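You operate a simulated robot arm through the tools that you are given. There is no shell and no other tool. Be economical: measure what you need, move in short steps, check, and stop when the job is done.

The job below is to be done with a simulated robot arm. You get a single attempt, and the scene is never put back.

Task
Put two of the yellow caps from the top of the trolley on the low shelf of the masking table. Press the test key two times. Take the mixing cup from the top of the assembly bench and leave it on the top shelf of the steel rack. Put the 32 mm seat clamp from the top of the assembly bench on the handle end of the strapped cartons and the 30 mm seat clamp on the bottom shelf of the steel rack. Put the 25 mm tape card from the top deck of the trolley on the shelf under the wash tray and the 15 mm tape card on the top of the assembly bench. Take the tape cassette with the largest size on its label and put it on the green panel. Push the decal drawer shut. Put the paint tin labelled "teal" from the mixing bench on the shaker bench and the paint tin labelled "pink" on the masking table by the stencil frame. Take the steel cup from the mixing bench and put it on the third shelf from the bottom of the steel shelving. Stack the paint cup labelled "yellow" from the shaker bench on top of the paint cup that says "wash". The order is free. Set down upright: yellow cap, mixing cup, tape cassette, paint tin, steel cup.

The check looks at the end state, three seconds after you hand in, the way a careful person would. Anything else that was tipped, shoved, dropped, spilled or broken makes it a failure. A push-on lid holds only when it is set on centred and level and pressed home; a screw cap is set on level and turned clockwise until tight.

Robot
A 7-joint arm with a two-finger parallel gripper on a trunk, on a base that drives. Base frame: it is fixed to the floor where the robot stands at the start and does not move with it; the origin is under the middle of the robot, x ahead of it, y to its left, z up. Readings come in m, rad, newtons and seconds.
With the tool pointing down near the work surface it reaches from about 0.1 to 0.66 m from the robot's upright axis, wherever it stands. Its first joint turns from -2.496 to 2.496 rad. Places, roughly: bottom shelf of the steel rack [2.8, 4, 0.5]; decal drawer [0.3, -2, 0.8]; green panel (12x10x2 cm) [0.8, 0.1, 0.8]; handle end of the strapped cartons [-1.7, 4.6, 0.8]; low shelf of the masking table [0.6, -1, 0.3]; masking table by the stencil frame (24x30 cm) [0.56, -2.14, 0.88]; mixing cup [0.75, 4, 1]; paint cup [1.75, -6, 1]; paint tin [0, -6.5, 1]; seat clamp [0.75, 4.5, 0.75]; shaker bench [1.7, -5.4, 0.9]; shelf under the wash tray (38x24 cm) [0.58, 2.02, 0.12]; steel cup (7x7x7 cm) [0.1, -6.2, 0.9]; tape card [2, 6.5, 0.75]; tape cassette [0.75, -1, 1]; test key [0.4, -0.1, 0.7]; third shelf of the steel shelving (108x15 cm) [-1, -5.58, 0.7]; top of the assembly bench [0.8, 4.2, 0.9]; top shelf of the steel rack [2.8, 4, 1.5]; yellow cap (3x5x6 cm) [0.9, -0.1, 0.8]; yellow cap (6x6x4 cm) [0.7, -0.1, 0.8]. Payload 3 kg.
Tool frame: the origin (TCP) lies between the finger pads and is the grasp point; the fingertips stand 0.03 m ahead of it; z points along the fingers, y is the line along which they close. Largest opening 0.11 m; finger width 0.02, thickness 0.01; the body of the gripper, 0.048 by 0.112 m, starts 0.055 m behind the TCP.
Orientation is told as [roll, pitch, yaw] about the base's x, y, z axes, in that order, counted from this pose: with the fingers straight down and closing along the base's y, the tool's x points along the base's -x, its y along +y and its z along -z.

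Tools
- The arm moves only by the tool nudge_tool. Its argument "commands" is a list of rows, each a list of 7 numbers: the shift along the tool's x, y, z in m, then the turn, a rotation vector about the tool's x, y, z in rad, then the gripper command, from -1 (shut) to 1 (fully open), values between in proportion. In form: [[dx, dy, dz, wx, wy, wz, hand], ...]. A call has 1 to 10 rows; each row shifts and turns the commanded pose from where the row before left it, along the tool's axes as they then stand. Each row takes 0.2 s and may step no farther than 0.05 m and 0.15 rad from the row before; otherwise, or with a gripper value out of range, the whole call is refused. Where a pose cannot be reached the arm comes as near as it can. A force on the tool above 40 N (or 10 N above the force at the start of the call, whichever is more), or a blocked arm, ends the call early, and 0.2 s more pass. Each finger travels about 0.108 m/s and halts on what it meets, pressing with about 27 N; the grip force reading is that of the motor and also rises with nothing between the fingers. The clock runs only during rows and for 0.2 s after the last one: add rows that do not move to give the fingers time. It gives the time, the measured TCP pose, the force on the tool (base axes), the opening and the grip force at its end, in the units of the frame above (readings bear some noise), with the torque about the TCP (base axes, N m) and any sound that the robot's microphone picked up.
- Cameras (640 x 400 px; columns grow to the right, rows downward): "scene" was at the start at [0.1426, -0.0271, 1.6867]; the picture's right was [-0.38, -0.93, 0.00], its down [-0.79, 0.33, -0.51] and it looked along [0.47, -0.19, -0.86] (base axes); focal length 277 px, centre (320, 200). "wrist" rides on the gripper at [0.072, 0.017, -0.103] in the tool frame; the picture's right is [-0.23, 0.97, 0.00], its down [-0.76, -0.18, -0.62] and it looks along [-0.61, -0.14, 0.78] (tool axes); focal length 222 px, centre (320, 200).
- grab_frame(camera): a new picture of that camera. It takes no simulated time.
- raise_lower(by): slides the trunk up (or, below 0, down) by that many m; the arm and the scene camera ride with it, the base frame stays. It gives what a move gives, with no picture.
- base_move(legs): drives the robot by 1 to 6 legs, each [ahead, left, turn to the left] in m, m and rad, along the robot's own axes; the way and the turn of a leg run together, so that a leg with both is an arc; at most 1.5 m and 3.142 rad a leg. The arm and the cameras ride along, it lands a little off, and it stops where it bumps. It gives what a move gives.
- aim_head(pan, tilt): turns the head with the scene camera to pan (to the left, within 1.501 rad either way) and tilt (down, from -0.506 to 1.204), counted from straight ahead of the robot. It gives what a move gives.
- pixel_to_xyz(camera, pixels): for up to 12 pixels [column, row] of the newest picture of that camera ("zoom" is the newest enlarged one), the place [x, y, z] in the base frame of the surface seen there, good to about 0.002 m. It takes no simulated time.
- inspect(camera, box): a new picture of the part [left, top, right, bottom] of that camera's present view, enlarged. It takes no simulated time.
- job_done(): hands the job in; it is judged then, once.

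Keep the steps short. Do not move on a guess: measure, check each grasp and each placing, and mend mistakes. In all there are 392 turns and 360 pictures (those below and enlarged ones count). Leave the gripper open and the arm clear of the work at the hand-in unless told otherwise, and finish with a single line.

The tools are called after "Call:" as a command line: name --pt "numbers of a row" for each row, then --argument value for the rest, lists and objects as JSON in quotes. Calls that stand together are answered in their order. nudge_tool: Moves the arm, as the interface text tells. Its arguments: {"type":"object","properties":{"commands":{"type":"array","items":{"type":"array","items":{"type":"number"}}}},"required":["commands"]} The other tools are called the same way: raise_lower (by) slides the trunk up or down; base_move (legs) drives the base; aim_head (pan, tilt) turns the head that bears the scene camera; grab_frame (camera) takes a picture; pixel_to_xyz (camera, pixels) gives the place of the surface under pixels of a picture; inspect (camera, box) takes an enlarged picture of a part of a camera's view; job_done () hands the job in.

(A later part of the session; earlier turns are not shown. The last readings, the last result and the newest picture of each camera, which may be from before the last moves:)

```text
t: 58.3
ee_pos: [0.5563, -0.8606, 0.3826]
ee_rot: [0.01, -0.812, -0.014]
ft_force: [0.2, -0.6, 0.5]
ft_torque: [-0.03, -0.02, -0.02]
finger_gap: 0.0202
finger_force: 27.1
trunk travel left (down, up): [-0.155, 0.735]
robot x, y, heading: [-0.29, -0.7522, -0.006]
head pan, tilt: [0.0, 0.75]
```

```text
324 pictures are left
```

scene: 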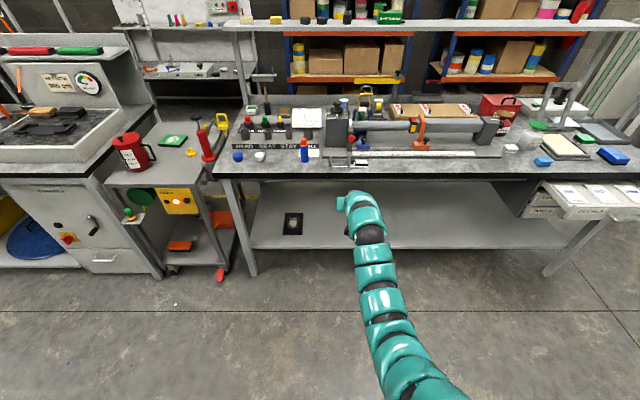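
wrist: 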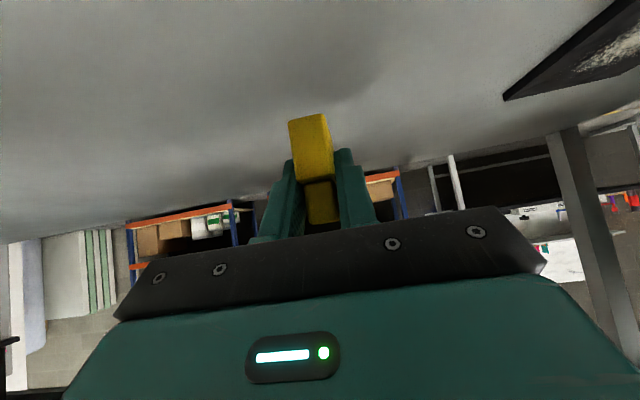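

Lower straight down 0.05 then in 3 mm steps until contact.

Call:
nudge_tool --pt "0.018 0 0.017 0 0 0 -1" --pt "0.0145 0 0.0138 0 0 0 -1" --pt "0.003 0 0.003 0 0 0 -1" --pt "0.002 0 0.002 0 0 0 -1" --pt "0 0 0 0 0 0 -1"

Call:
grab_frame --camera "wrist"

```text
t: 59.5
ee_pos: [0.557, -0.8601, 0.3306]
ee_rot: [0.007, -0.814, -0.015]
ft_force: [0.2, 0.1, -0.5]
ft_torque: [0.0, 0.01, -0.02]
finger_gap: 0.0205
finger_force: 26.8
trunk travel left (down, up): [-0.155, 0.735]
robot x, y, heading: [-0.2923, -0.7489, -0.005]
head pan, tilt: [0.0, 0.75]
```

```text
323 pictures are left
```

wrist: 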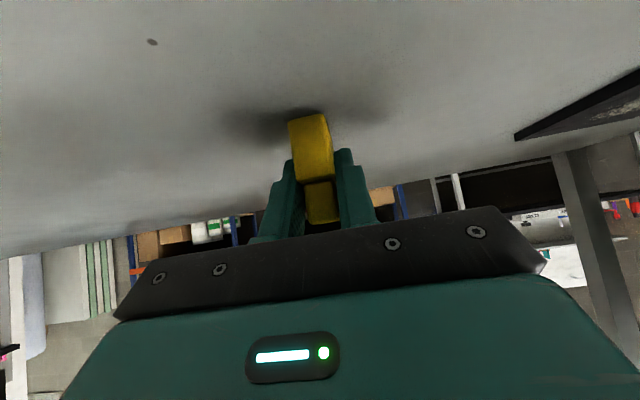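

Nearly down. Small steps until a force shows.

Call:
nudge_tool --pt "0.0015 0 0.0014 0 0 0 -1" --pt "0.0015 0 0.0014 0 0 0 -1" --pt "0.0015 0 0.0014 0 0 0 -1"

```text
t: 60.3
ee_pos: [0.5561, -0.8604, 0.324]
ee_rot: [0.009, -0.811, -0.014]
ft_force: [-0.7, 0.0, -0.3]
ft_torque: [0.04, -0.01, -0.04]
finger_gap: 0.0203
finger_force: 26.8
trunk travel left (down, up): [-0.155, 0.735]
robot x, y, heading: [-0.2921, -0.7524, -0.003]
head pan, tilt: [0.0, 0.75]
```

Call:
nudge_tool --pt "0.0015 0 0.0014 0 0 0 -1" --pt "0.0015 0 0.0014 0 0 0 -1"

Call:
grab_frame --camera "wrist"

```text
t: 60.9
ee_pos: [0.5593, -0.8608, 0.3222]
ee_rot: [0.009, -0.818, -0.014]
ft_force: [-1.4, 0.8, 12.6]
ft_torque: [-0.06, 0.2, 0.02]
finger_gap: 0.0202
finger_force: 27.3
trunk travel left (down, up): [-0.155, 0.735]
robot x, y, heading: [-0.2885, -0.7479, -0.007]
head pan, tilt: [0.0, 0.75]
```

```text
322 pictures are left
```

wrist: 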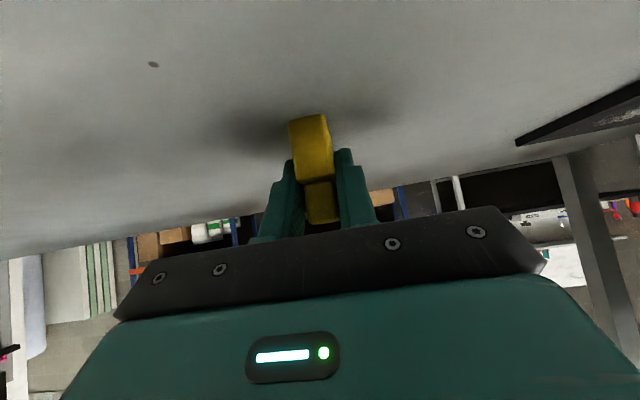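

Contact at 12 N. Ease 1 mm, open, and draw back along the tool.

Call:
nudge_tool --pt "-0.0007 0 -0.0007 0 0 0 -1" --pt "0 0 0 0 0 0 0" --pt "0 0 0 0 0 0 0.2" --pt "0 0 -0.03 0 0 0 0.2" --pt "0 0 -0.04 0 0 0 0.2" --pt "0 0 0 0 0 0 0.2"

Call:
grab_frame --camera "wrist"

```text
t: 62.3
ee_pos: [0.5069, -0.8605, 0.3698]
ee_rot: [0.009, -0.813, -0.015]
ft_force: [-0.4, 0.2, -0.6]
ft_torque: [-0.01, -0.02, 0.0]
finger_gap: 0.0661
finger_force: 0.0
trunk travel left (down, up): [-0.155, 0.735]
robot x, y, heading: [-0.2895, -0.752, -0.006]
head pan, tilt: [0.0, 0.75]
```

```text
321 pictures are left
```

wrist: 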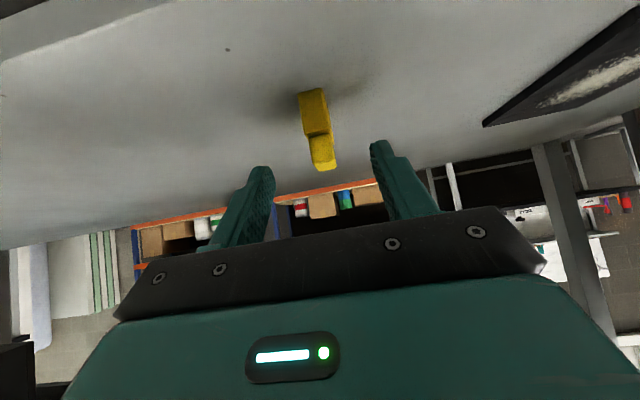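

The cap stands upright. Back out, then raise.

Call:
base_move --legs '[[-0.4, 0, 0]]'

Call:
raise_lower --by 0.4

Call:
raise_lower --by 0.15

Call:
base_move --legs '[[0, 0.77, 0]]'

```text
t: 64.8
ee_pos: [0.1016, -0.8586, 0.3683]
ee_rot: [0.009, -0.812, -0.015]
ft_force: [-0.3, 0.6, 0.0]
ft_torque: [-0.02, -0.02, -0.01]
finger_gap: 0.0659
finger_force: 0.1
trunk travel left (down, up): [-0.155, 0.735]
robot x, y, heading: [-0.7012, -0.747, -0.013]
head pan, tilt: [0.0, 0.75]
```

```text
t: 68.6
ee_pos: [0.1012, -0.8602, 0.7687]
ee_rot: [0.009, -0.814, -0.017]
ft_force: [-0.3, 0.0, 0.3]
ft_torque: [0.01, -0.02, 0.05]
finger_gap: 0.066
finger_force: 0.1
trunk travel left (down, up): [-0.555, 0.335]
robot x, y, heading: [-0.6975, -0.7467, -0.006]
head pan, tilt: [0.0, 0.75]
```

```text
t: 70.4
ee_pos: [0.1001, -0.8595, 0.9181]
ee_rot: [0.008, -0.81, -0.016]
ft_force: [0.3, -0.6, -0.6]
ft_torque: [0.0, 0.0, 0.02]
finger_gap: 0.0661
finger_force: 0.1
trunk travel left (down, up): [-0.705, 0.185]
robot x, y, heading: [-0.6946, -0.7493, -0.004]
head pan, tilt: [0.0, 0.75]
```

```text
t: 74.6
ee_pos: [0.1058, -0.0823, 0.9194]
ee_rot: [0.009, -0.814, -0.017]
ft_force: [0.9, -0.3, 0.3]
ft_torque: [0.03, 0.02, -0.01]
finger_gap: 0.0659
finger_force: 0.0
trunk travel left (down, up): [-0.705, 0.185]
robot x, y, heading: [-0.6886, 0.0278, -0.009]
head pan, tilt: [0.0, 0.75]
```

Drive 0.43 ahead toward the round cap at z 0.92, clear of all.

Call:
base_move --legs '[[0.43, 0, 0]]'

Call:
grab_frame --camera "wrist"

```text
t: 77.2
ee_pos: [0.5325, -0.0818, 0.9183]
ee_rot: [0.009, -0.814, -0.012]
ft_force: [-0.2, 0.9, -0.6]
ft_torque: [-0.03, -0.03, 0.02]
finger_gap: 0.0658
finger_force: 0.0
trunk travel left (down, up): [-0.705, 0.185]
robot x, y, heading: [-0.2718, 0.028, -0.004]
head pan, tilt: [0.0, 0.75]
```

```text
320 pictures are left
```

wrist: 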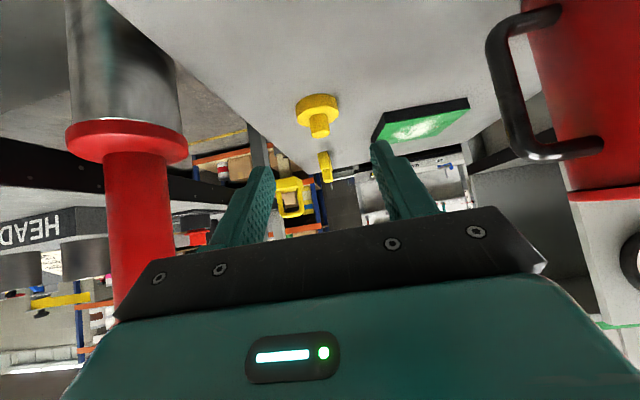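

Call:
pixel_to_xyz --camera "wrist" --pixels '[[319, 134], [318, 120], [300, 112], [337, 108], [318, 105], [318, 94], [345, 120]]'

```text
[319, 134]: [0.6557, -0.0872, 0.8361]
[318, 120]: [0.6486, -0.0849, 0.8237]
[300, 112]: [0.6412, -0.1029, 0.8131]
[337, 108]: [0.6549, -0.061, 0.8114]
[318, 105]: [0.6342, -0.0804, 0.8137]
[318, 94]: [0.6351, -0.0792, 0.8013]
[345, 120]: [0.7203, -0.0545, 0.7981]
```

Cap centre ≈[0.657,-0.085]. Advance along the tool 0.14 in steps, gap 0.066.

Call:
nudge_tool --pt "-0.01 -0.003 0.04 0 0 0 0.2" --pt "0 0 0.04 0 0 0 0.2" --pt "0 0 0.04 0 0 0 0.2" --pt "0 0 0.015 0 0 0 0.2" --pt "0 0 0 0 0 0 0.2"

Call:
grab_frame --camera "wrist"

```text
t: 78.4
ee_pos: [0.6369, -0.0841, 0.8339]
ee_rot: [0.008, -0.815, -0.014]
ft_force: [-0.6, -0.6, -0.2]
ft_torque: [-0.01, -0.01, 0.05]
finger_gap: 0.0661
finger_force: 0.0
trunk travel left (down, up): [-0.705, 0.185]
robot x, y, heading: [-0.263, 0.0301, -0.003]
head pan, tilt: [0.0, 0.75]
```

```text
319 pictures are left
```

wrist: 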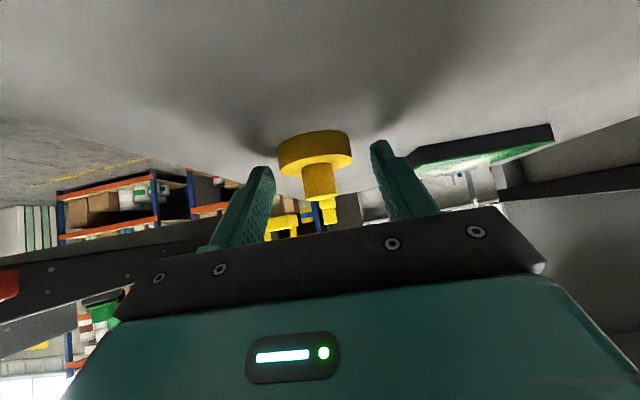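

Between the pads. 6 mm more, then close and check.

Call:
nudge_tool --pt "0 -0.001 0.006 0 0 0 0.2" --pt "0 0 0 0 0 0 -0.4" --pt "0 0 0 0 0 0 -1" --pt "0 0 0 0 0 0 -1"

Call:
grab_frame --camera "wrist"

```text
t: 79.4
ee_pos: [0.6408, -0.0854, 0.8288]
ee_rot: [0.009, -0.815, -0.012]
ft_force: [0.2, -0.3, -1.1]
ft_torque: [-0.01, -0.02, 0.01]
finger_gap: 0.05
finger_force: 27.0
trunk travel left (down, up): [-0.705, 0.185]
robot x, y, heading: [-0.2628, 0.0236, -0.001]
head pan, tilt: [0.0, 0.75]
```

```text
318 pictures are left
```

wrist: 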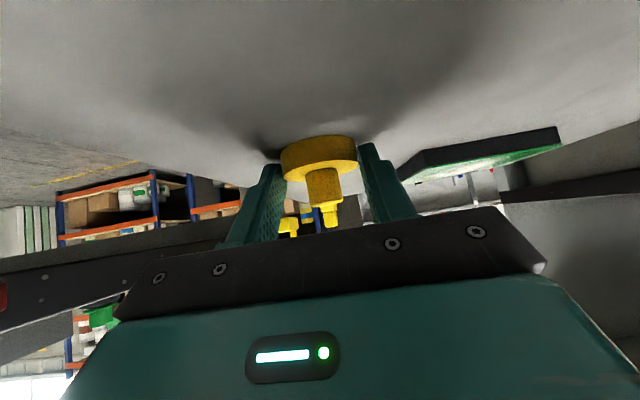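

Gripped at 0.050. Lift straight up 0.1.

Call:
nudge_tool --pt "-0.015 0 -0.014 0 0 0 -1" --pt "-0.029 0 -0.028 0 0 0 -1" --pt "-0.029 0 -0.028 0 0 0 -1" --pt "0 0 0 0 0 0 -1"

Call:
inspect --camera "wrist" --box '[220, 80, 420, 240]'

```text
t: 80.4
ee_pos: [0.6395, -0.0869, 0.9306]
ee_rot: [0.008, -0.812, -0.012]
ft_force: [0.3, 0.6, -0.2]
ft_torque: [-0.02, -0.04, 0.02]
finger_gap: 0.05
finger_force: 27.7
trunk travel left (down, up): [-0.705, 0.185]
robot x, y, heading: [-0.2651, 0.0254, 0.001]
head pan, tilt: [0.0, 0.75]
```

```text
2.50 times, centred on (320, 160) of wrist
```

zoom: 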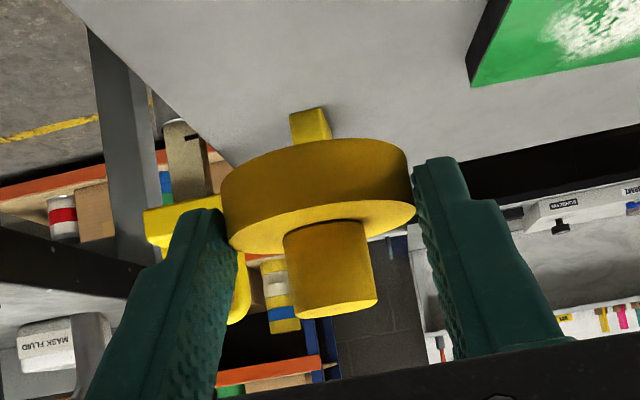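

Held. Back off, then go right 0.95.

Call:
base_move --legs '[[-0.5, 0, 0], [0, -0.95, 0]]'

Call:
raise_lower --by -0.4

Call:
raise_lower --by -0.17

```text
t: 87.9
ee_pos: [0.1389, -1.0398, 0.9302]
ee_rot: [0.01, -0.812, -0.01]
ft_force: [0.7, 0.2, 0.4]
ft_torque: [0.02, 0.0, -0.02]
finger_gap: 0.0501
finger_force: 27.2
trunk travel left (down, up): [-0.705, 0.185]
robot x, y, heading: [-0.7672, -0.9261, -0.004]
head pan, tilt: [0.0, 0.75]
```

```text
t: 91.7
ee_pos: [0.1383, -1.0376, 0.5289]
ee_rot: [0.009, -0.812, -0.01]
ft_force: [0.0, -0.8, 0.5]
ft_torque: [-0.02, 0.01, -0.04]
finger_gap: 0.0499
finger_force: 27.5
trunk travel left (down, up): [-0.305, 0.585]
robot x, y, heading: [-0.7685, -0.9275, -0.001]
head pan, tilt: [0.0, 0.75]
```

```text
t: 93.7
ee_pos: [0.1374, -1.0388, 0.3595]
ee_rot: [0.007, -0.813, -0.009]
ft_force: [0.9, -0.5, -0.3]
ft_torque: [-0.01, -0.02, -0.03]
finger_gap: 0.0499
finger_force: 27.3
trunk travel left (down, up): [-0.135, 0.755]
robot x, y, heading: [-0.7649, -0.9275, -0.004]
head pan, tilt: [0.0, 0.75]
```

Call:
base_move --legs '[[0.43, 0, 0]]'

Call:
nudge_tool --pt "0.015 0 0.014 0 0 0 -1" --pt "0.011 0 0.0105 0 0 0 -1" --pt "0.002 0 0.002 0 0 0 -1" --pt "0 0 0 0 0 0 -1"

Call:
grab_frame --camera "wrist"

```text
t: 96.3
ee_pos: [0.5682, -1.0348, 0.3594]
ee_rot: [0.008, -0.815, -0.008]
ft_force: [-0.3, 0.6, 0.0]
ft_torque: [0.01, 0.04, 0.01]
finger_gap: 0.05
finger_force: 27.0
trunk travel left (down, up): [-0.135, 0.755]
robot x, y, heading: [-0.3412, -0.9277, 0.002]
head pan, tilt: [0.0, 0.75]
```

```text
t: 97.3
ee_pos: [0.5684, -1.0356, 0.321]
ee_rot: [0.009, -0.813, -0.007]
ft_force: [-0.2, 0.5, -0.6]
ft_torque: [0.02, -0.02, -0.05]
finger_gap: 0.0499
finger_force: 26.7
trunk travel left (down, up): [-0.135, 0.755]
robot x, y, heading: [-0.3383, -0.9243, 0.008]
head pan, tilt: [0.0, 0.75]
```

```text
316 pictures are left
```

wrist: 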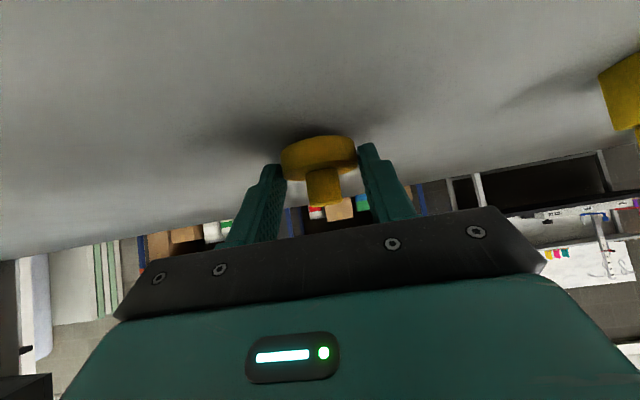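

Call:
nudge_tool --pt "0.0015 0 0.0014 0 0 0 -1" --pt "0.0015 0 0.0014 0 0 0 -1" --pt "0.0015 0 0.0014 0 0 0 -1"

```text
t: 98.1
ee_pos: [0.5673, -1.0351, 0.3146]
ee_rot: [0.009, -0.813, -0.007]
ft_force: [0.0, -0.3, -0.3]
ft_torque: [-0.02, 0.03, 0.02]
finger_gap: 0.0501
finger_force: 27.2
trunk travel left (down, up): [-0.135, 0.755]
robot x, y, heading: [-0.3382, -0.9273, 0.001]
head pan, tilt: [0.0, 0.75]
```

Call:
nudge_tool --pt "0.0012 0 0.0012 0 0 0 -1" --pt "0.0012 0 0.0012 0 0 0 -1"

```text
t: 98.7
ee_pos: [0.5684, -1.0344, 0.3139]
ee_rot: [0.008, -0.816, -0.007]
ft_force: [-2.7, -0.1, 8.9]
ft_torque: [-0.14, -0.01, -0.06]
finger_gap: 0.0498
finger_force: 27.0
trunk travel left (down, up): [-0.135, 0.755]
robot x, y, heading: [-0.3377, -0.9266, 0.002]
head pan, tilt: [0.0, 0.75]
```

Contact. Open and draw back along the tool.

Call:
nudge_tool --pt "0 0 0 0 0 0 0.1" --pt "0 0 0 0 0 0 0.3" --pt "0 0 -0.03 0 0 0 0.3" --pt "0 0 -0.04 0 0 0 0.3" --pt "0 0 0 0 0 0 0.3"

Call:
grab_frame --camera "wrist"

```text
t: 99.9
ee_pos: [0.5168, -1.0348, 0.3607]
ee_rot: [0.01, -0.811, -0.006]
ft_force: [0.6, 0.1, -1.2]
ft_torque: [0.02, -0.01, 0.0]
finger_gap: 0.0717
finger_force: 0.0
trunk travel left (down, up): [-0.135, 0.755]
robot x, y, heading: [-0.3386, -0.9301, 0.003]
head pan, tilt: [0.0, 0.75]
```

```text
315 pictures are left
```

wrist: 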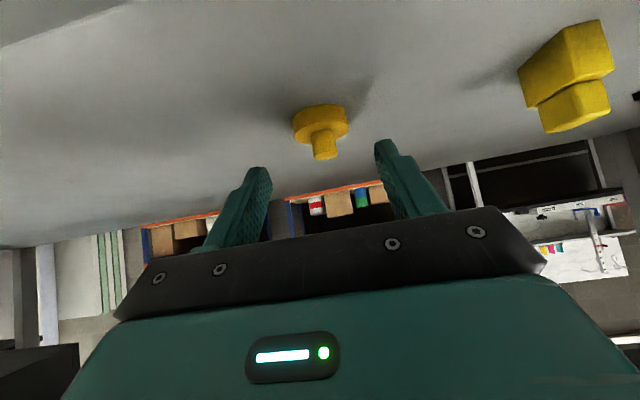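

Look closer at the first cap's shape.

Call:
inspect --camera "wrist" --box '[480, 0, 640, 150]'

Call:
pixel_to_xyz --camera "wrist" --pixels '[[570, 50], [575, 105], [545, 95], [595, 85], [535, 70], [605, 60]]'

```text
2.67 times, centred on (560, 75) of wrist
```

zoom: 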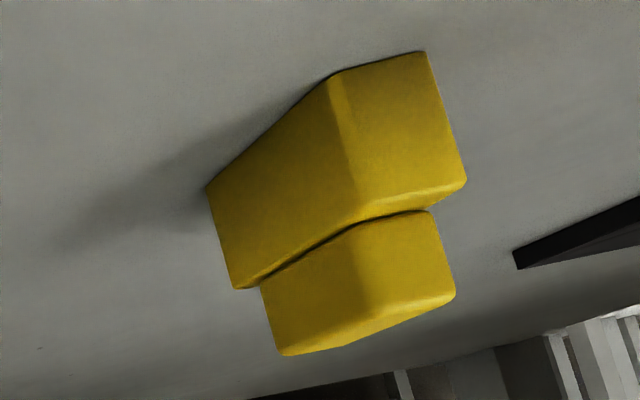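

```text
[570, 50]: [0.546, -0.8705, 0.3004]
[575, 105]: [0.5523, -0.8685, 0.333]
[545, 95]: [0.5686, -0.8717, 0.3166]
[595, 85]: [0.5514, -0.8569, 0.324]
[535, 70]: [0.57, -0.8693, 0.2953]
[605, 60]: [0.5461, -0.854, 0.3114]
```

Both caps stand well. Back out and raise to view the cassettes on the table.

Call:
base_move --legs '[[-0.4, 0, 0]]'

Call:
raise_lower --by 0.4

Call:
raise_lower --by 0.35

Call:
grab_frame --camera "scene"

Call:
inspect --camera "scene" --box '[300, 80, 460, 180]'

```text
t: 102.4
ee_pos: [0.1181, -1.0347, 0.3588]
ee_rot: [0.009, -0.812, -0.004]
ft_force: [-0.2, 0.1, 0.0]
ft_torque: [-0.02, -0.01, 0.0]
finger_gap: 0.0714
finger_force: 0.0
trunk travel left (down, up): [-0.135, 0.755]
robot x, y, heading: [-0.7385, -0.9292, 0.004]
head pan, tilt: [0.0, 0.75]
```

```text
t: 106.2
ee_pos: [0.1178, -1.0339, 0.7601]
ee_rot: [0.008, -0.811, -0.004]
ft_force: [1.6, -1.1, 0.6]
ft_torque: [0.03, -0.01, -0.02]
finger_gap: 0.0712
finger_force: 0.2
trunk travel left (down, up): [-0.535, 0.355]
robot x, y, heading: [-0.7376, -0.9281, 0.003]
head pan, tilt: [0.0, 0.75]
```

```text
t: 109.6
ee_pos: [0.1175, -1.0352, 1.1098]
ee_rot: [0.008, -0.812, -0.004]
ft_force: [1.1, 0.4, 0.0]
ft_torque: [0.02, 0.01, 0.02]
finger_gap: 0.0714
finger_force: 0.2
trunk travel left (down, up): [-0.885, 0.005]
robot x, y, heading: [-0.7364, -0.9276, 0.004]
head pan, tilt: [0.0, 0.75]
```

```text
313 pictures are left
```

scene: 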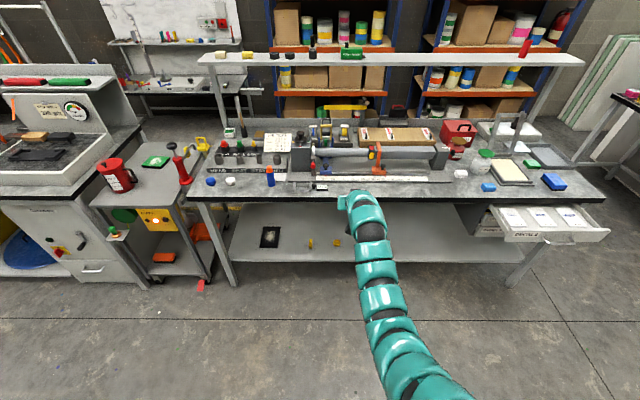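

```text
4.00 times, centred on (380, 130) of scene
```

zoom: 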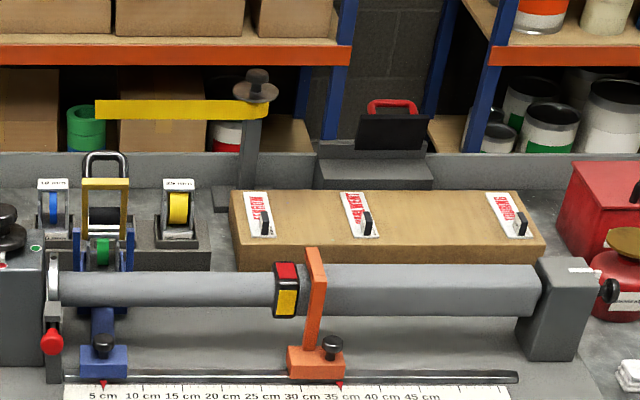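

Fold the tool to vertical and nearer the robot, so I can drive closer safely.

Call:
nudge_tool --pt "0.024 0 -0.026 0 0.0812 0 0.3" --pt "0.026 0 -0.023 0 0.0812 0 0.3" --pt "0.028 0 -0.021 0 0.0812 0 0.3" --pt "0.03 0 -0.018 0 0.0812 0 0.3" --pt "0.031 0 -0.015 0 0.0812 0 0.3" --pt "0.033 0 -0.013 0 0.0812 0 0.3" --pt "0.034 0 -0.01 0 0.0812 0 0.3" --pt "0.034 0 -0.007 0 0.0812 0 0.3" --pt "0.035 0 -0.004 0 0.0812 0 0.3" --pt "0.035 0 -0.001 0 0.0812 0 0.3"

```text
t: 111.8
ee_pos: [-0.2415, -1.0394, 1.0813]
ee_rot: [-0.004, -0.013, 0.002]
ft_force: [0.2, -0.1, -0.2]
ft_torque: [0.0, 0.02, 0.01]
finger_gap: 0.0717
finger_force: 0.0
out of reach, approached as far as the arm can: row 10
trunk travel left (down, up): [-0.885, 0.005]
robot x, y, heading: [-0.7372, -0.9248, 0.005]
head pan, tilt: [0.0, 0.75]
```

Call:
base_move --legs '[[0.5, 0.1, 0]]'

Call:
aim_head --pan 0.05 --tilt 0.65

Call:
grab_frame --camera "scene"

```text
t: 114.8
ee_pos: [0.2537, -0.9341, 1.0828]
ee_rot: [-0.003, -0.013, 0.005]
ft_force: [-0.1, 0.6, 0.1]
ft_torque: [0.01, 0.01, 0.0]
finger_gap: 0.0713
finger_force: 0.0
trunk travel left (down, up): [-0.885, 0.005]
robot x, y, heading: [-0.2413, -0.8265, 0.008]
head pan, tilt: [0.0, 0.75]
```

```text
t: 115.4
ee_pos: [0.2538, -0.9338, 1.0816]
ee_rot: [-0.001, -0.013, 0.007]
ft_force: [-0.3, 1.0, -0.6]
ft_torque: [0.02, -0.01, 0.0]
finger_gap: 0.0714
finger_force: 0.1
trunk travel left (down, up): [-0.885, 0.005]
robot x, y, heading: [-0.2458, -0.8262, 0.009]
head pan, tilt: [0.051, 0.649]
```

```text
311 pictures are left
```

scene: 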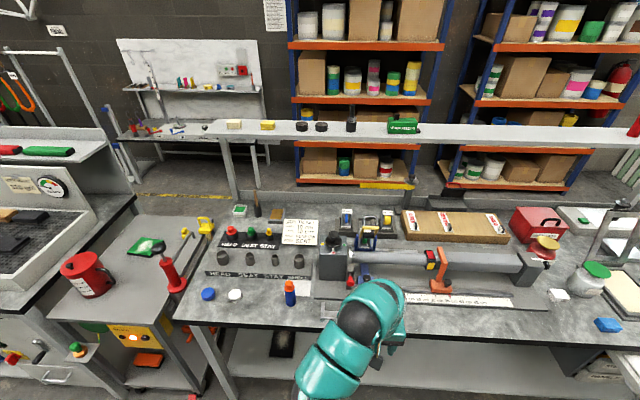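

Call:
inspect --camera "scene" --box '[310, 195, 410, 265]'

Call:
inspect --camera "scene" --box '[335, 200, 400, 245]'

Call:
inspect --camera "scene" --box '[300, 290, 350, 320]'

```text
5.71 times, centred on (360, 230) of scene
```

zoom: 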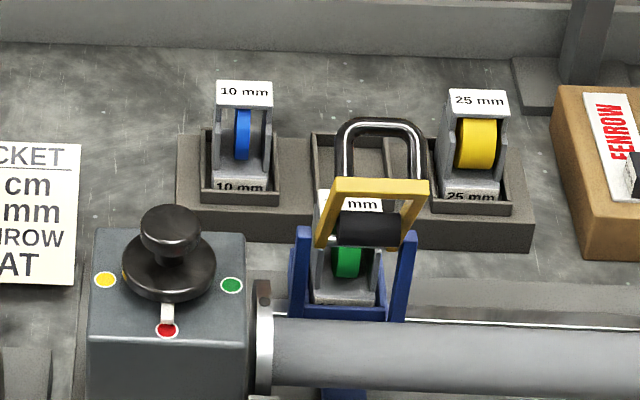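

```text
8.89 times, centred on (368, 222) of scene
```

zoom: 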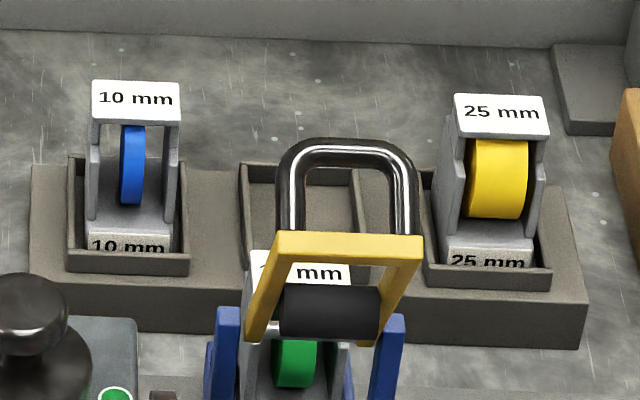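

```text
12.80 times, centred on (325, 305) of scene
```

zoom: 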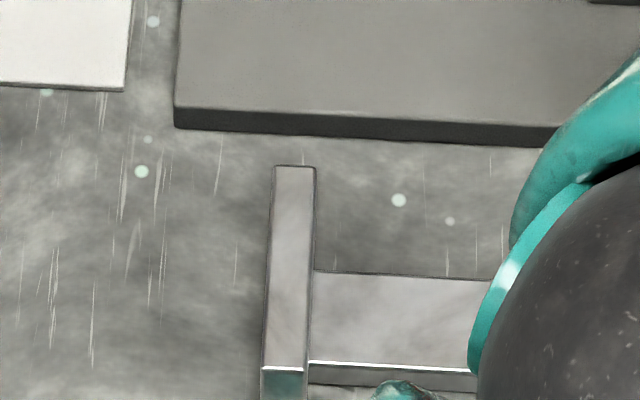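

Labels: blue 10 mm, yellow 25 mm, green in the locked holder (narrow, ~15). The 25 mm one is the largest; measure it and its surroundings, plus the green label once more.

Call:
pixel_to_xyz --camera "scene" --pixels '[[388, 211], [388, 213], [383, 212], [393, 213], [387, 222], [386, 229], [379, 232], [394, 233], [376, 212], [367, 240], [430, 215], [410, 190]]'

Call:
inspect --camera "scene" --box '[355, 215, 385, 235]'

```text
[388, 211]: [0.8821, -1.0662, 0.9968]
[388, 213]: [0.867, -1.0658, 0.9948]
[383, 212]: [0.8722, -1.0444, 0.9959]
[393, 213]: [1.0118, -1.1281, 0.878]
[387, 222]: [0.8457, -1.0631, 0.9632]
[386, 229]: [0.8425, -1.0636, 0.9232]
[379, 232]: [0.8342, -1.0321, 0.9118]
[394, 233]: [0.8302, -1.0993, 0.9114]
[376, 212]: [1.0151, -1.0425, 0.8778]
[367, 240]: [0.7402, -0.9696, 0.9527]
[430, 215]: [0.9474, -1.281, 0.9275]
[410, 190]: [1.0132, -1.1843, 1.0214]
```

```text
16.00 times, centred on (370, 225) of scene
```

zoom: 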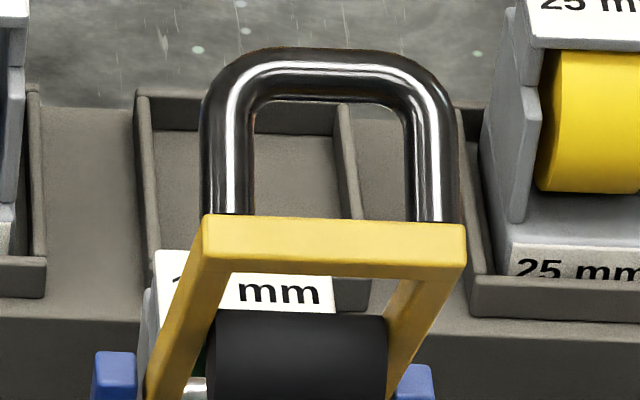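

Measure the padlock's height and check my own base footprint by tilting the head down.

Call:
pixel_to_xyz --camera "scene" --pixels '[[367, 216], [376, 220], [360, 220], [368, 226], [377, 235], [430, 258], [334, 240], [386, 206]]'

Call:
aim_head --pan 0.4 --tilt 1.2

Call:
grab_frame --camera "scene"

```text
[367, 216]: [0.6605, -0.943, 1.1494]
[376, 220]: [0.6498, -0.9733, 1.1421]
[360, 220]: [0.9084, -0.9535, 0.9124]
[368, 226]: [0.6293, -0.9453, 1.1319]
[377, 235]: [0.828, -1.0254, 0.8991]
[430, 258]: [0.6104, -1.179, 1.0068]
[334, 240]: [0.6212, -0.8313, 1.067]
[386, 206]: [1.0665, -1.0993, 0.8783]
```

```text
t: 116.4
ee_pos: [0.254, -0.9344, 1.0838]
ee_rot: [-0.003, -0.015, 0.005]
ft_force: [-0.4, 0.3, -0.6]
ft_torque: [0.02, 0.0, -0.01]
finger_gap: 0.0715
finger_force: 0.0
trunk travel left (down, up): [-0.885, 0.005]
robot x, y, heading: [-0.2507, -0.8265, 0.007]
head pan, tilt: [0.4, 1.201]
```

```text
306 pictures are left
```

scene: 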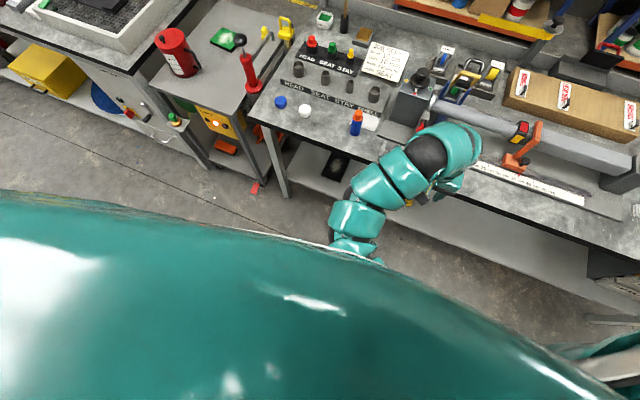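

Call:
pixel_to_xyz --camera "scene" --pixels '[[200, 225], [320, 242], [100, 205], [450, 300], [300, 300], [450, 60], [497, 65], [330, 235]]'

Call:
inspect --camera "scene" --box '[400, 30, 540, 140]'

```text
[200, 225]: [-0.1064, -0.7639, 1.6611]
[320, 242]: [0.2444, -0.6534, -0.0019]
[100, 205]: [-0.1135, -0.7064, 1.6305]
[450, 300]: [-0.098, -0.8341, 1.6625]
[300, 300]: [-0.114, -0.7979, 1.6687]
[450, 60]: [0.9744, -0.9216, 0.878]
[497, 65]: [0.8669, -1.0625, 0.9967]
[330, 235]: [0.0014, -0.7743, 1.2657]
```

```text
3.64 times, centred on (470, 85) of scene
```

zoom: 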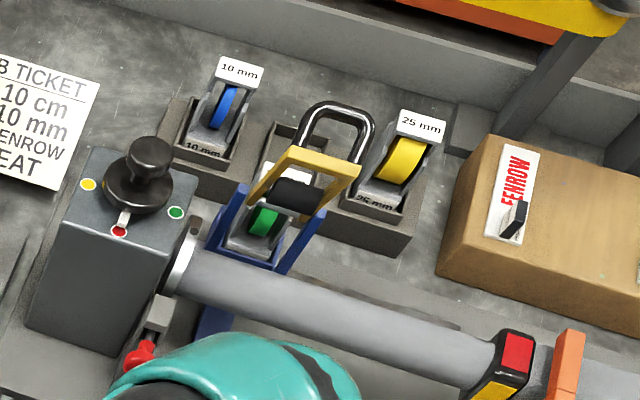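

Raise the tool to ~1.17 and shift the base right so the tool line passes beside the handle (y ≈ -1.065).

Call:
nudge_tool --pt "0 0 -0.045 0 0 0 0.6" --pt "0 0 -0.045 0 0 0 0.6" --pt "0 0 0 0 0 0 0.6"

Call:
base_move --legs '[[0, -0.13, 0]]'

Call:
aim_head --pan 0.0 --tilt 0.6

Call:
grab_frame --camera "scene"

```text
t: 117.2
ee_pos: [0.2175, -0.948, 1.1232]
ee_rot: [-0.019, -0.035, 0.006]
ft_force: [0.1, 0.1, -0.6]
ft_torque: [-0.02, 0.0, 0.0]
finger_gap: 0.0881
finger_force: 0.0
out of reach, approached as far as the arm can: row 1, 2
trunk travel left (down, up): [-0.885, 0.005]
robot x, y, heading: [-0.2463, -0.8233, 0.008]
head pan, tilt: [0.4, 1.201]
```

```text
t: 118.5
ee_pos: [0.2178, -1.0797, 1.1219]
ee_rot: [-0.014, -0.037, 0.005]
ft_force: [-0.3, 0.3, 0.3]
ft_torque: [0.02, 0.0, -0.01]
finger_gap: 0.0879
finger_force: 0.1
trunk travel left (down, up): [-0.885, 0.005]
robot x, y, heading: [-0.2389, -0.9554, 0.006]
head pan, tilt: [0.4, 1.201]
```

```text
t: 119.5
ee_pos: [0.2174, -1.078, 1.1242]
ee_rot: [-0.016, -0.035, 0.005]
ft_force: [0.2, 0.6, -0.2]
ft_torque: [0.0, -0.02, 0.01]
finger_gap: 0.0882
finger_force: 0.0
trunk travel left (down, up): [-0.885, 0.005]
robot x, y, heading: [-0.2413, -0.9569, 0.014]
head pan, tilt: [0.0, 0.6]
```

```text
304 pictures are left
```

scene: 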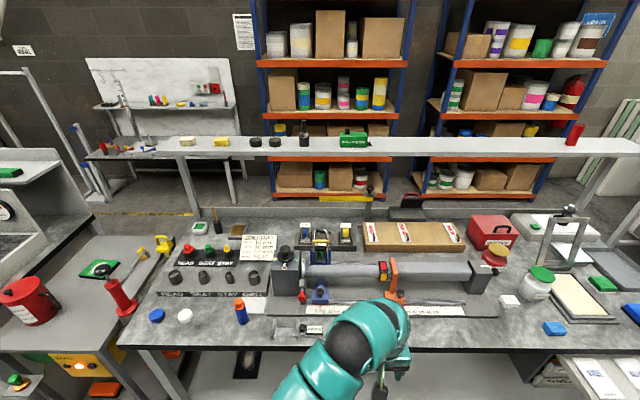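

Call:
pixel_to_xyz --camera "scene" --pixels '[[400, 150], [300, 158], [323, 235], [322, 228], [382, 270], [346, 226], [285, 252], [400, 240], [395, 272]]'

Call:
inspect --camera "scene" --box '[290, 215, 370, 265]'

```text
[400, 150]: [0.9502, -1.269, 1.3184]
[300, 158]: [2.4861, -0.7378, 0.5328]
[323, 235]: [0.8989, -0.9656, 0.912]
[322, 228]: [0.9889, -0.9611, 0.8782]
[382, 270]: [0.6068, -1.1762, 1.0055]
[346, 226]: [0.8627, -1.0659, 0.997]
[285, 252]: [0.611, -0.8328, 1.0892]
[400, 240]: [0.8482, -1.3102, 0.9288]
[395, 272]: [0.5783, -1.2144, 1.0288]
```

```text
8.00 times, centred on (330, 240) of scene
```

zoom: 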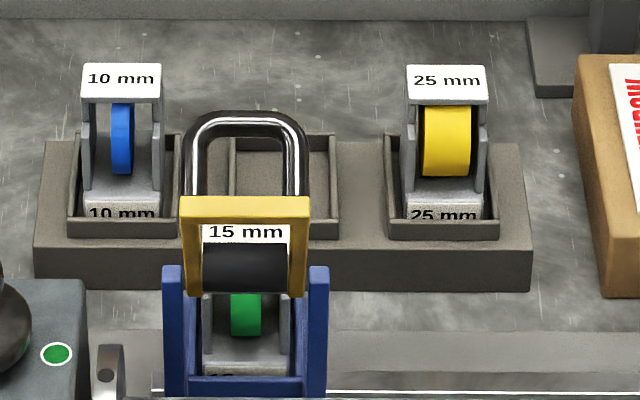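

Green is 15 mm, so 25 mm is the one. Overhead plank front at x≈0.95, z 1.32, so tilt the tool forward 0.4 rad to keep the wrist back.

Call:
nudge_tool --pt "0 0.014 0 0 -0.12 0 0.6" --pt "0 0 0 0 -0.12 0 0.6" --pt "0 0 0 0 -0.12 0 0.6" --pt "0 0 0 0 0 0 0.6"

```text
t: 120.5
ee_pos: [0.2648, -1.0295, 1.1579]
ee_rot: [-0.018, -0.276, 0.01]
ft_force: [0.0, 0.9, -0.7]
ft_torque: [-0.04, -0.03, 0.01]
finger_gap: 0.0878
finger_force: 0.1
out of reach, approached as far as the arm can: row 1, 2, 3
trunk travel left (down, up): [-0.885, 0.005]
robot x, y, heading: [-0.2437, -0.9554, 0.007]
head pan, tilt: [0.0, 0.6]
```

Near the reach limit; extend forward 0.12 to get a well-conditioned pose.

Call:
nudge_tool --pt "-0.04 0 0.017 0 0 0 0.6" --pt "-0.04 0 0.017 0 0 0 0.6" --pt "-0.04 0 0.017 0 0 0 0.6" --pt "0 0 0 0 0 0 0.6"

```text
t: 121.5
ee_pos: [0.3932, -1.0292, 1.1407]
ee_rot: [-0.017, -0.277, 0.009]
ft_force: [0.7, 0.4, 1.2]
ft_torque: [-0.02, 0.0, 0.02]
finger_gap: 0.0881
finger_force: 0.0
trunk travel left (down, up): [-0.885, 0.005]
robot x, y, heading: [-0.2428, -0.9582, 0.004]
head pan, tilt: [0.0, 0.6]
```

Call:
nudge_tool --pt "0 -0.018 0 0 -0.06 0 0.6" --pt "0 -0.018 0 0.017 -0.06 0 0.6" --pt "0 0 0 0 0 0 0.6"

Call:
base_move --legs '[[0.2, 0, 0]]'

```text
t: 122.3
ee_pos: [0.3934, -1.0645, 1.1412]
ee_rot: [-0.038, -0.397, 0.015]
ft_force: [0.6, 1.1, -0.5]
ft_torque: [-0.02, 0.01, 0.01]
finger_gap: 0.0882
finger_force: 0.1
trunk travel left (down, up): [-0.885, 0.005]
robot x, y, heading: [-0.2432, -0.9588, 0.009]
head pan, tilt: [0.0, 0.6]
```

```text
t: 123.9
ee_pos: [0.5939, -1.0643, 1.1406]
ee_rot: [-0.034, -0.399, 0.011]
ft_force: [0.2, -0.3, 0.1]
ft_torque: [0.0, 0.02, -0.02]
finger_gap: 0.0878
finger_force: 0.1
trunk travel left (down, up): [-0.885, 0.005]
robot x, y, heading: [-0.0452, -0.9586, 0.007]
head pan, tilt: [0.0, 0.6]
```

Call:
nudge_tool --pt "0 0 0 -0.036 0 0 0.6" --pt "0 0 0 0 0 0 0.6"

Call:
grab_frame --camera "wrist"

Call:
grab_frame --camera "scene"

```text
t: 124.5
ee_pos: [0.5938, -1.0651, 1.141]
ee_rot: [0.0, -0.397, 0.012]
ft_force: [0.3, 0.7, 0.5]
ft_torque: [0.01, -0.03, -0.01]
finger_gap: 0.0877
finger_force: 0.1
trunk travel left (down, up): [-0.885, 0.005]
robot x, y, heading: [-0.0444, -0.9585, 0.011]
head pan, tilt: [0.0, 0.6]
```

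```text
302 pictures are left
```

wrist: 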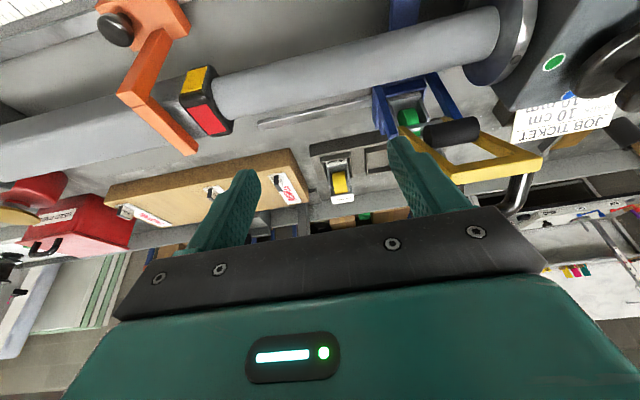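

```text
301 pictures are left
```

scene: 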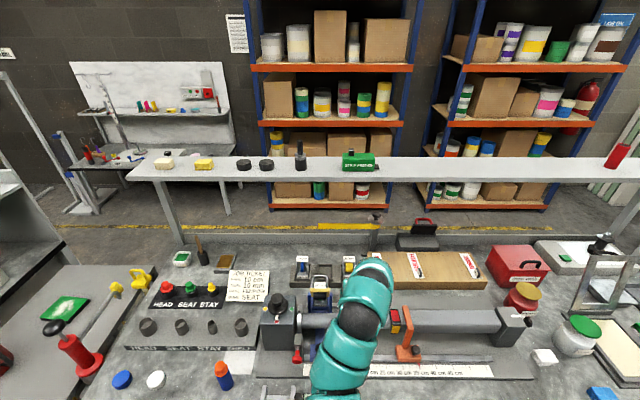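

Check clearance of the handle beside the left finger.

Call:
pixel_to_xyz --camera "wrist" --pixels '[[500, 165], [470, 180], [475, 145], [525, 185], [450, 130], [340, 185], [340, 200], [340, 165]]'

Call:
pixel_to_xyz --camera "scene" --pixels '[[320, 282], [309, 282], [332, 282], [349, 259], [500, 168], [250, 172], [395, 355]]'

```text
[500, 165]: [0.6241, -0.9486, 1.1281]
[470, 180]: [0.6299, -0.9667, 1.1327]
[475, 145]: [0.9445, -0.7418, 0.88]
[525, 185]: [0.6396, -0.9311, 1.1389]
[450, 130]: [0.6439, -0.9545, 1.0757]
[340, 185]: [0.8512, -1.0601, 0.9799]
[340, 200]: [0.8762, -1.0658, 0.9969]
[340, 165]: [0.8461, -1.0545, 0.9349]
```

```text
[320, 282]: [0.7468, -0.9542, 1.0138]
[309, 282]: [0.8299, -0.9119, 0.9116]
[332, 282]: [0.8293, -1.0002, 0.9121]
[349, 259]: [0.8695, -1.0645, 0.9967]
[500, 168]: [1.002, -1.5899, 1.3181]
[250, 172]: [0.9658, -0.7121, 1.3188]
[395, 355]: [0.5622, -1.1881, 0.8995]
```

Clear by 3.5 cm. Drive 0.1 then another 0.08 ahead.

Call:
base_move --legs '[[0.1, 0, 0]]'

Call:
base_move --legs '[[0.06, 0, 0]]'

```text
t: 125.7
ee_pos: [0.696, -1.064, 1.1407]
ee_rot: [-0.001, -0.395, 0.012]
ft_force: [0.2, -0.4, 0.2]
ft_torque: [0.03, -0.02, 0.02]
finger_gap: 0.088
finger_force: 0.0
trunk travel left (down, up): [-0.885, 0.005]
robot x, y, heading: [0.0589, -0.9524, 0.005]
head pan, tilt: [0.0, 0.6]
```

```text
t: 126.6
ee_pos: [0.7568, -1.0641, 1.14]
ee_rot: [0.001, -0.395, 0.011]
ft_force: [0.3, 0.4, 0.5]
ft_torque: [-0.01, 0.04, -0.01]
finger_gap: 0.0878
finger_force: 0.1
trunk travel left (down, up): [-0.885, 0.005]
robot x, y, heading: [0.1188, -0.9534, 0.002]
head pan, tilt: [0.0, 0.6]
```

Call:
nudge_tool --pt "-0.034 0.002 0.014 0 0 0 0.6" --pt "0 0 0.04 0 0 0 0.6" --pt "0 0 0.04 0 0 0 0.6" --pt "0 0 0 0 0 0 0.6"

Call:
grab_frame --camera "wrist"

```text
t: 127.6
ee_pos: [0.8228, -1.06, 1.068]
ee_rot: [0.0, -0.398, 0.011]
ft_force: [-0.8, -0.7, -0.4]
ft_torque: [-0.02, -0.03, 0.01]
finger_gap: 0.0882
finger_force: 0.1
trunk travel left (down, up): [-0.885, 0.005]
robot x, y, heading: [0.1175, -0.9557, 0.004]
head pan, tilt: [0.0, 0.6]
```

```text
300 pictures are left
```

wrist: 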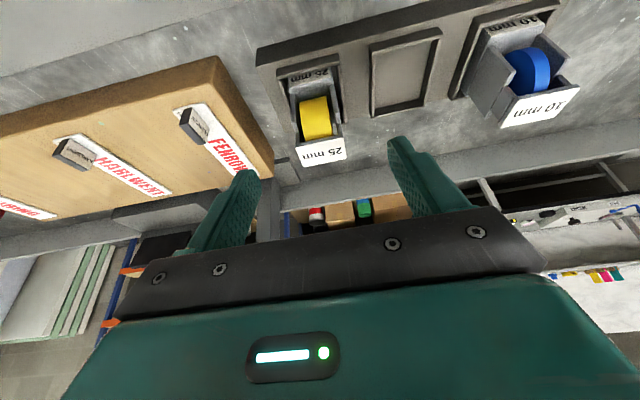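

Call:
pixel_to_xyz --camera "wrist" --pixels '[[322, 150], [302, 153], [344, 146], [321, 140], [322, 158], [316, 120], [265, 150], [297, 95], [340, 92]]'

```text
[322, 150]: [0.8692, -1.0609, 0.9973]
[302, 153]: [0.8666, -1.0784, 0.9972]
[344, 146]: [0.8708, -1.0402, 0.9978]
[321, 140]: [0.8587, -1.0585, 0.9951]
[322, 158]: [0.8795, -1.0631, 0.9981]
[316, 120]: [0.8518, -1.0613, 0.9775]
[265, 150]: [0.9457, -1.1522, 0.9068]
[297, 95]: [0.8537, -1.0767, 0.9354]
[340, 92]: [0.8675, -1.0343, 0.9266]
```

Centre [0.868,-1.060]. Go 0.107 down along the tool.

Call:
nudge_tool --pt "0 0 0.04 0 0 0 0.6" --pt "0 0 0.04 0 0 0 0.6" --pt "0 0 0.02 0 0 0 0.6" --pt "0 0 0.006 0 0 0 0.6" --pt "0 0 0 0 0 0 0.6"

Call:
grab_frame --camera "wrist"

```text
t: 128.8
ee_pos: [0.8641, -1.0607, 0.9693]
ee_rot: [0.0, -0.396, 0.009]
ft_force: [-0.1, 0.5, 0.1]
ft_torque: [0.04, 0.03, -0.02]
finger_gap: 0.088
finger_force: 0.1
trunk travel left (down, up): [-0.885, 0.005]
robot x, y, heading: [0.1134, -0.9562, 0.002]
head pan, tilt: [0.0, 0.6]
```

```text
299 pictures are left
```

wrist: 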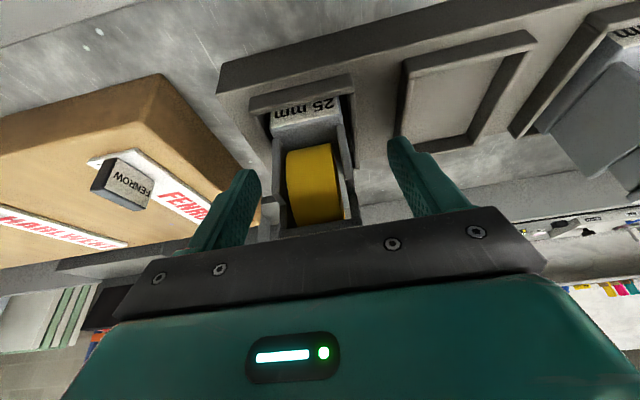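

Close on it and lift a little along the vertical.

Call:
nudge_tool --pt "0 0 0 0 0 0 0" --pt "0 0 0 0 0 0 -0.6" --pt "0 0 0 0 0 0 -1" --pt "0 0 0 0 0 0 -1"

Call:
nudge_tool --pt "-0.008 0 -0.019 0 0 0 -1" --pt "-0.0117 0 -0.028 0 0 0 -1" --pt "-0.0117 0 -0.028 0 0 0 -1" --pt "0 0 0 0 0 0 -1"

Call:
grab_frame --camera "wrist"

```text
t: 129.8
ee_pos: [0.8631, -1.0602, 0.9699]
ee_rot: [0.0, -0.397, 0.009]
ft_force: [0.7, 0.4, 1.3]
ft_torque: [0.04, -0.05, 0.01]
finger_gap: 0.0437
finger_force: 27.0
trunk travel left (down, up): [-0.885, 0.005]
robot x, y, heading: [0.1159, -0.9554, 0.002]
head pan, tilt: [0.0, 0.6]
```

```text
t: 130.8
ee_pos: [0.8638, -1.0593, 1.0502]
ee_rot: [-0.001, -0.397, 0.01]
ft_force: [-0.6, 0.4, -0.5]
ft_torque: [-0.01, 0.05, -0.06]
finger_gap: 0.0438
finger_force: 27.2
trunk travel left (down, up): [-0.885, 0.005]
robot x, y, heading: [0.1186, -0.9538, 0.006]
head pan, tilt: [0.0, 0.6]
```

```text
298 pictures are left
```

wrist: 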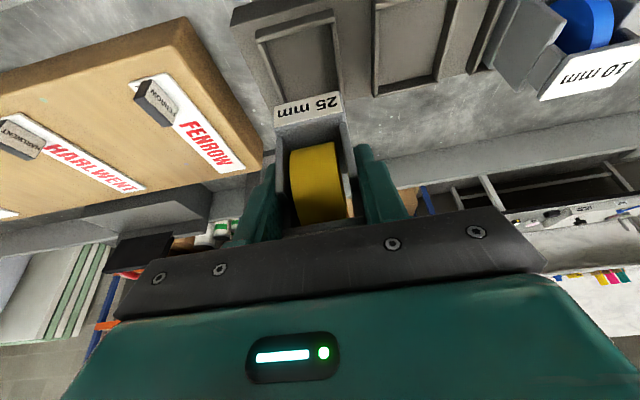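

Call:
pixel_to_xyz --camera "wrist" --pixels '[[308, 111], [277, 120], [338, 100], [308, 103], [320, 180]]'

Call:
nudge_tool --pt "-0.0155 0 -0.037 0 0 0 -1" --pt "-0.0155 0 -0.037 0 0 0 -1" --pt "-0.0155 0 -0.037 0 0 0 -1" --pt "0 0 0 0 0 0 -1"

```text
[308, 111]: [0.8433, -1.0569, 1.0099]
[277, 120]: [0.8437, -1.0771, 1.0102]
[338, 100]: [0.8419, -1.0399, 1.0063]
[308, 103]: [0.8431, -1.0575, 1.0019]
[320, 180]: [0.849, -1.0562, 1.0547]
```

```text
t: 131.8
ee_pos: [0.8634, -1.0604, 1.1705]
ee_rot: [0.0, -0.396, 0.012]
ft_force: [0.9, -0.3, -1.2]
ft_torque: [-0.01, -0.02, -0.01]
finger_gap: 0.0434
finger_force: 26.9
trunk travel left (down, up): [-0.885, 0.005]
robot x, y, heading: [0.1199, -0.9558, 0.003]
head pan, tilt: [0.0, 0.6]
```

Now drive back 0.55, left 1.11 to the trolley.

Call:
base_move --legs '[[-0.6, 0, 0], [0, 1.108, 0]]'

Call:
aim_head --pan 0.0 --tilt 0.8

Call:
grab_frame --camera "scene"

```text
t: 140.4
ee_pos: [0.2621, 0.0276, 1.1719]
ee_rot: [0.001, -0.396, 0.001]
ft_force: [0.6, 0.2, -0.8]
ft_torque: [-0.02, 0.04, 0.03]
finger_gap: 0.0433
finger_force: 27.4
trunk travel left (down, up): [-0.885, 0.005]
robot x, y, heading: [-0.4797, 0.1417, -0.008]
head pan, tilt: [0.0, 0.6]
```

```text
t: 141.2
ee_pos: [0.263, 0.0292, 1.1713]
ee_rot: [-0.001, -0.396, 0.001]
ft_force: [0.6, 0.3, -0.9]
ft_torque: [0.01, 0.02, -0.02]
finger_gap: 0.044
finger_force: 27.3
trunk travel left (down, up): [-0.885, 0.005]
robot x, y, heading: [-0.4783, 0.1386, -0.006]
head pan, tilt: [0.0, 0.799]
```

```text
297 pictures are left
```

scene: 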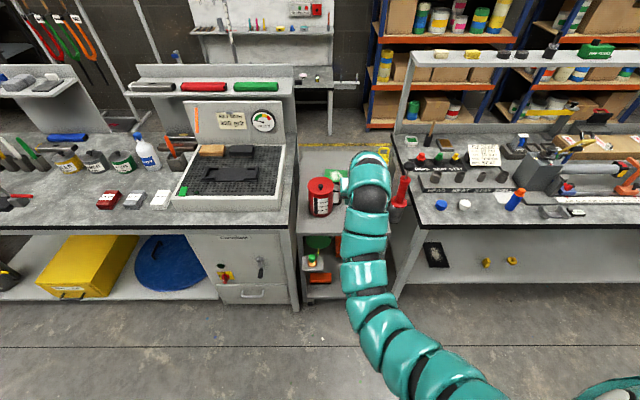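

Call:
base_move --legs '[[0.4, 0.015, 0.006]]'

Call:
grab_frame --camera "wrist"

```text
t: 143.7
ee_pos: [0.6638, 0.0481, 1.1718]
ee_rot: [0.0, -0.397, 0.007]
ft_force: [0.1, 0.4, -1.4]
ft_torque: [-0.01, 0.04, 0.0]
finger_gap: 0.0437
finger_force: 27.5
trunk travel left (down, up): [-0.885, 0.005]
robot x, y, heading: [-0.0813, 0.1519, 0.006]
head pan, tilt: [0.0, 0.799]
```

```text
296 pictures are left
```

wrist: 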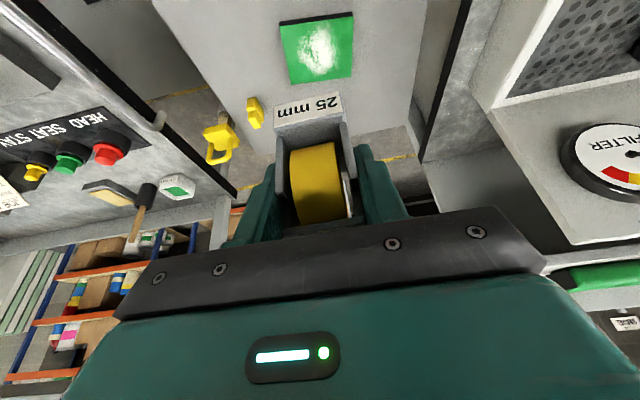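

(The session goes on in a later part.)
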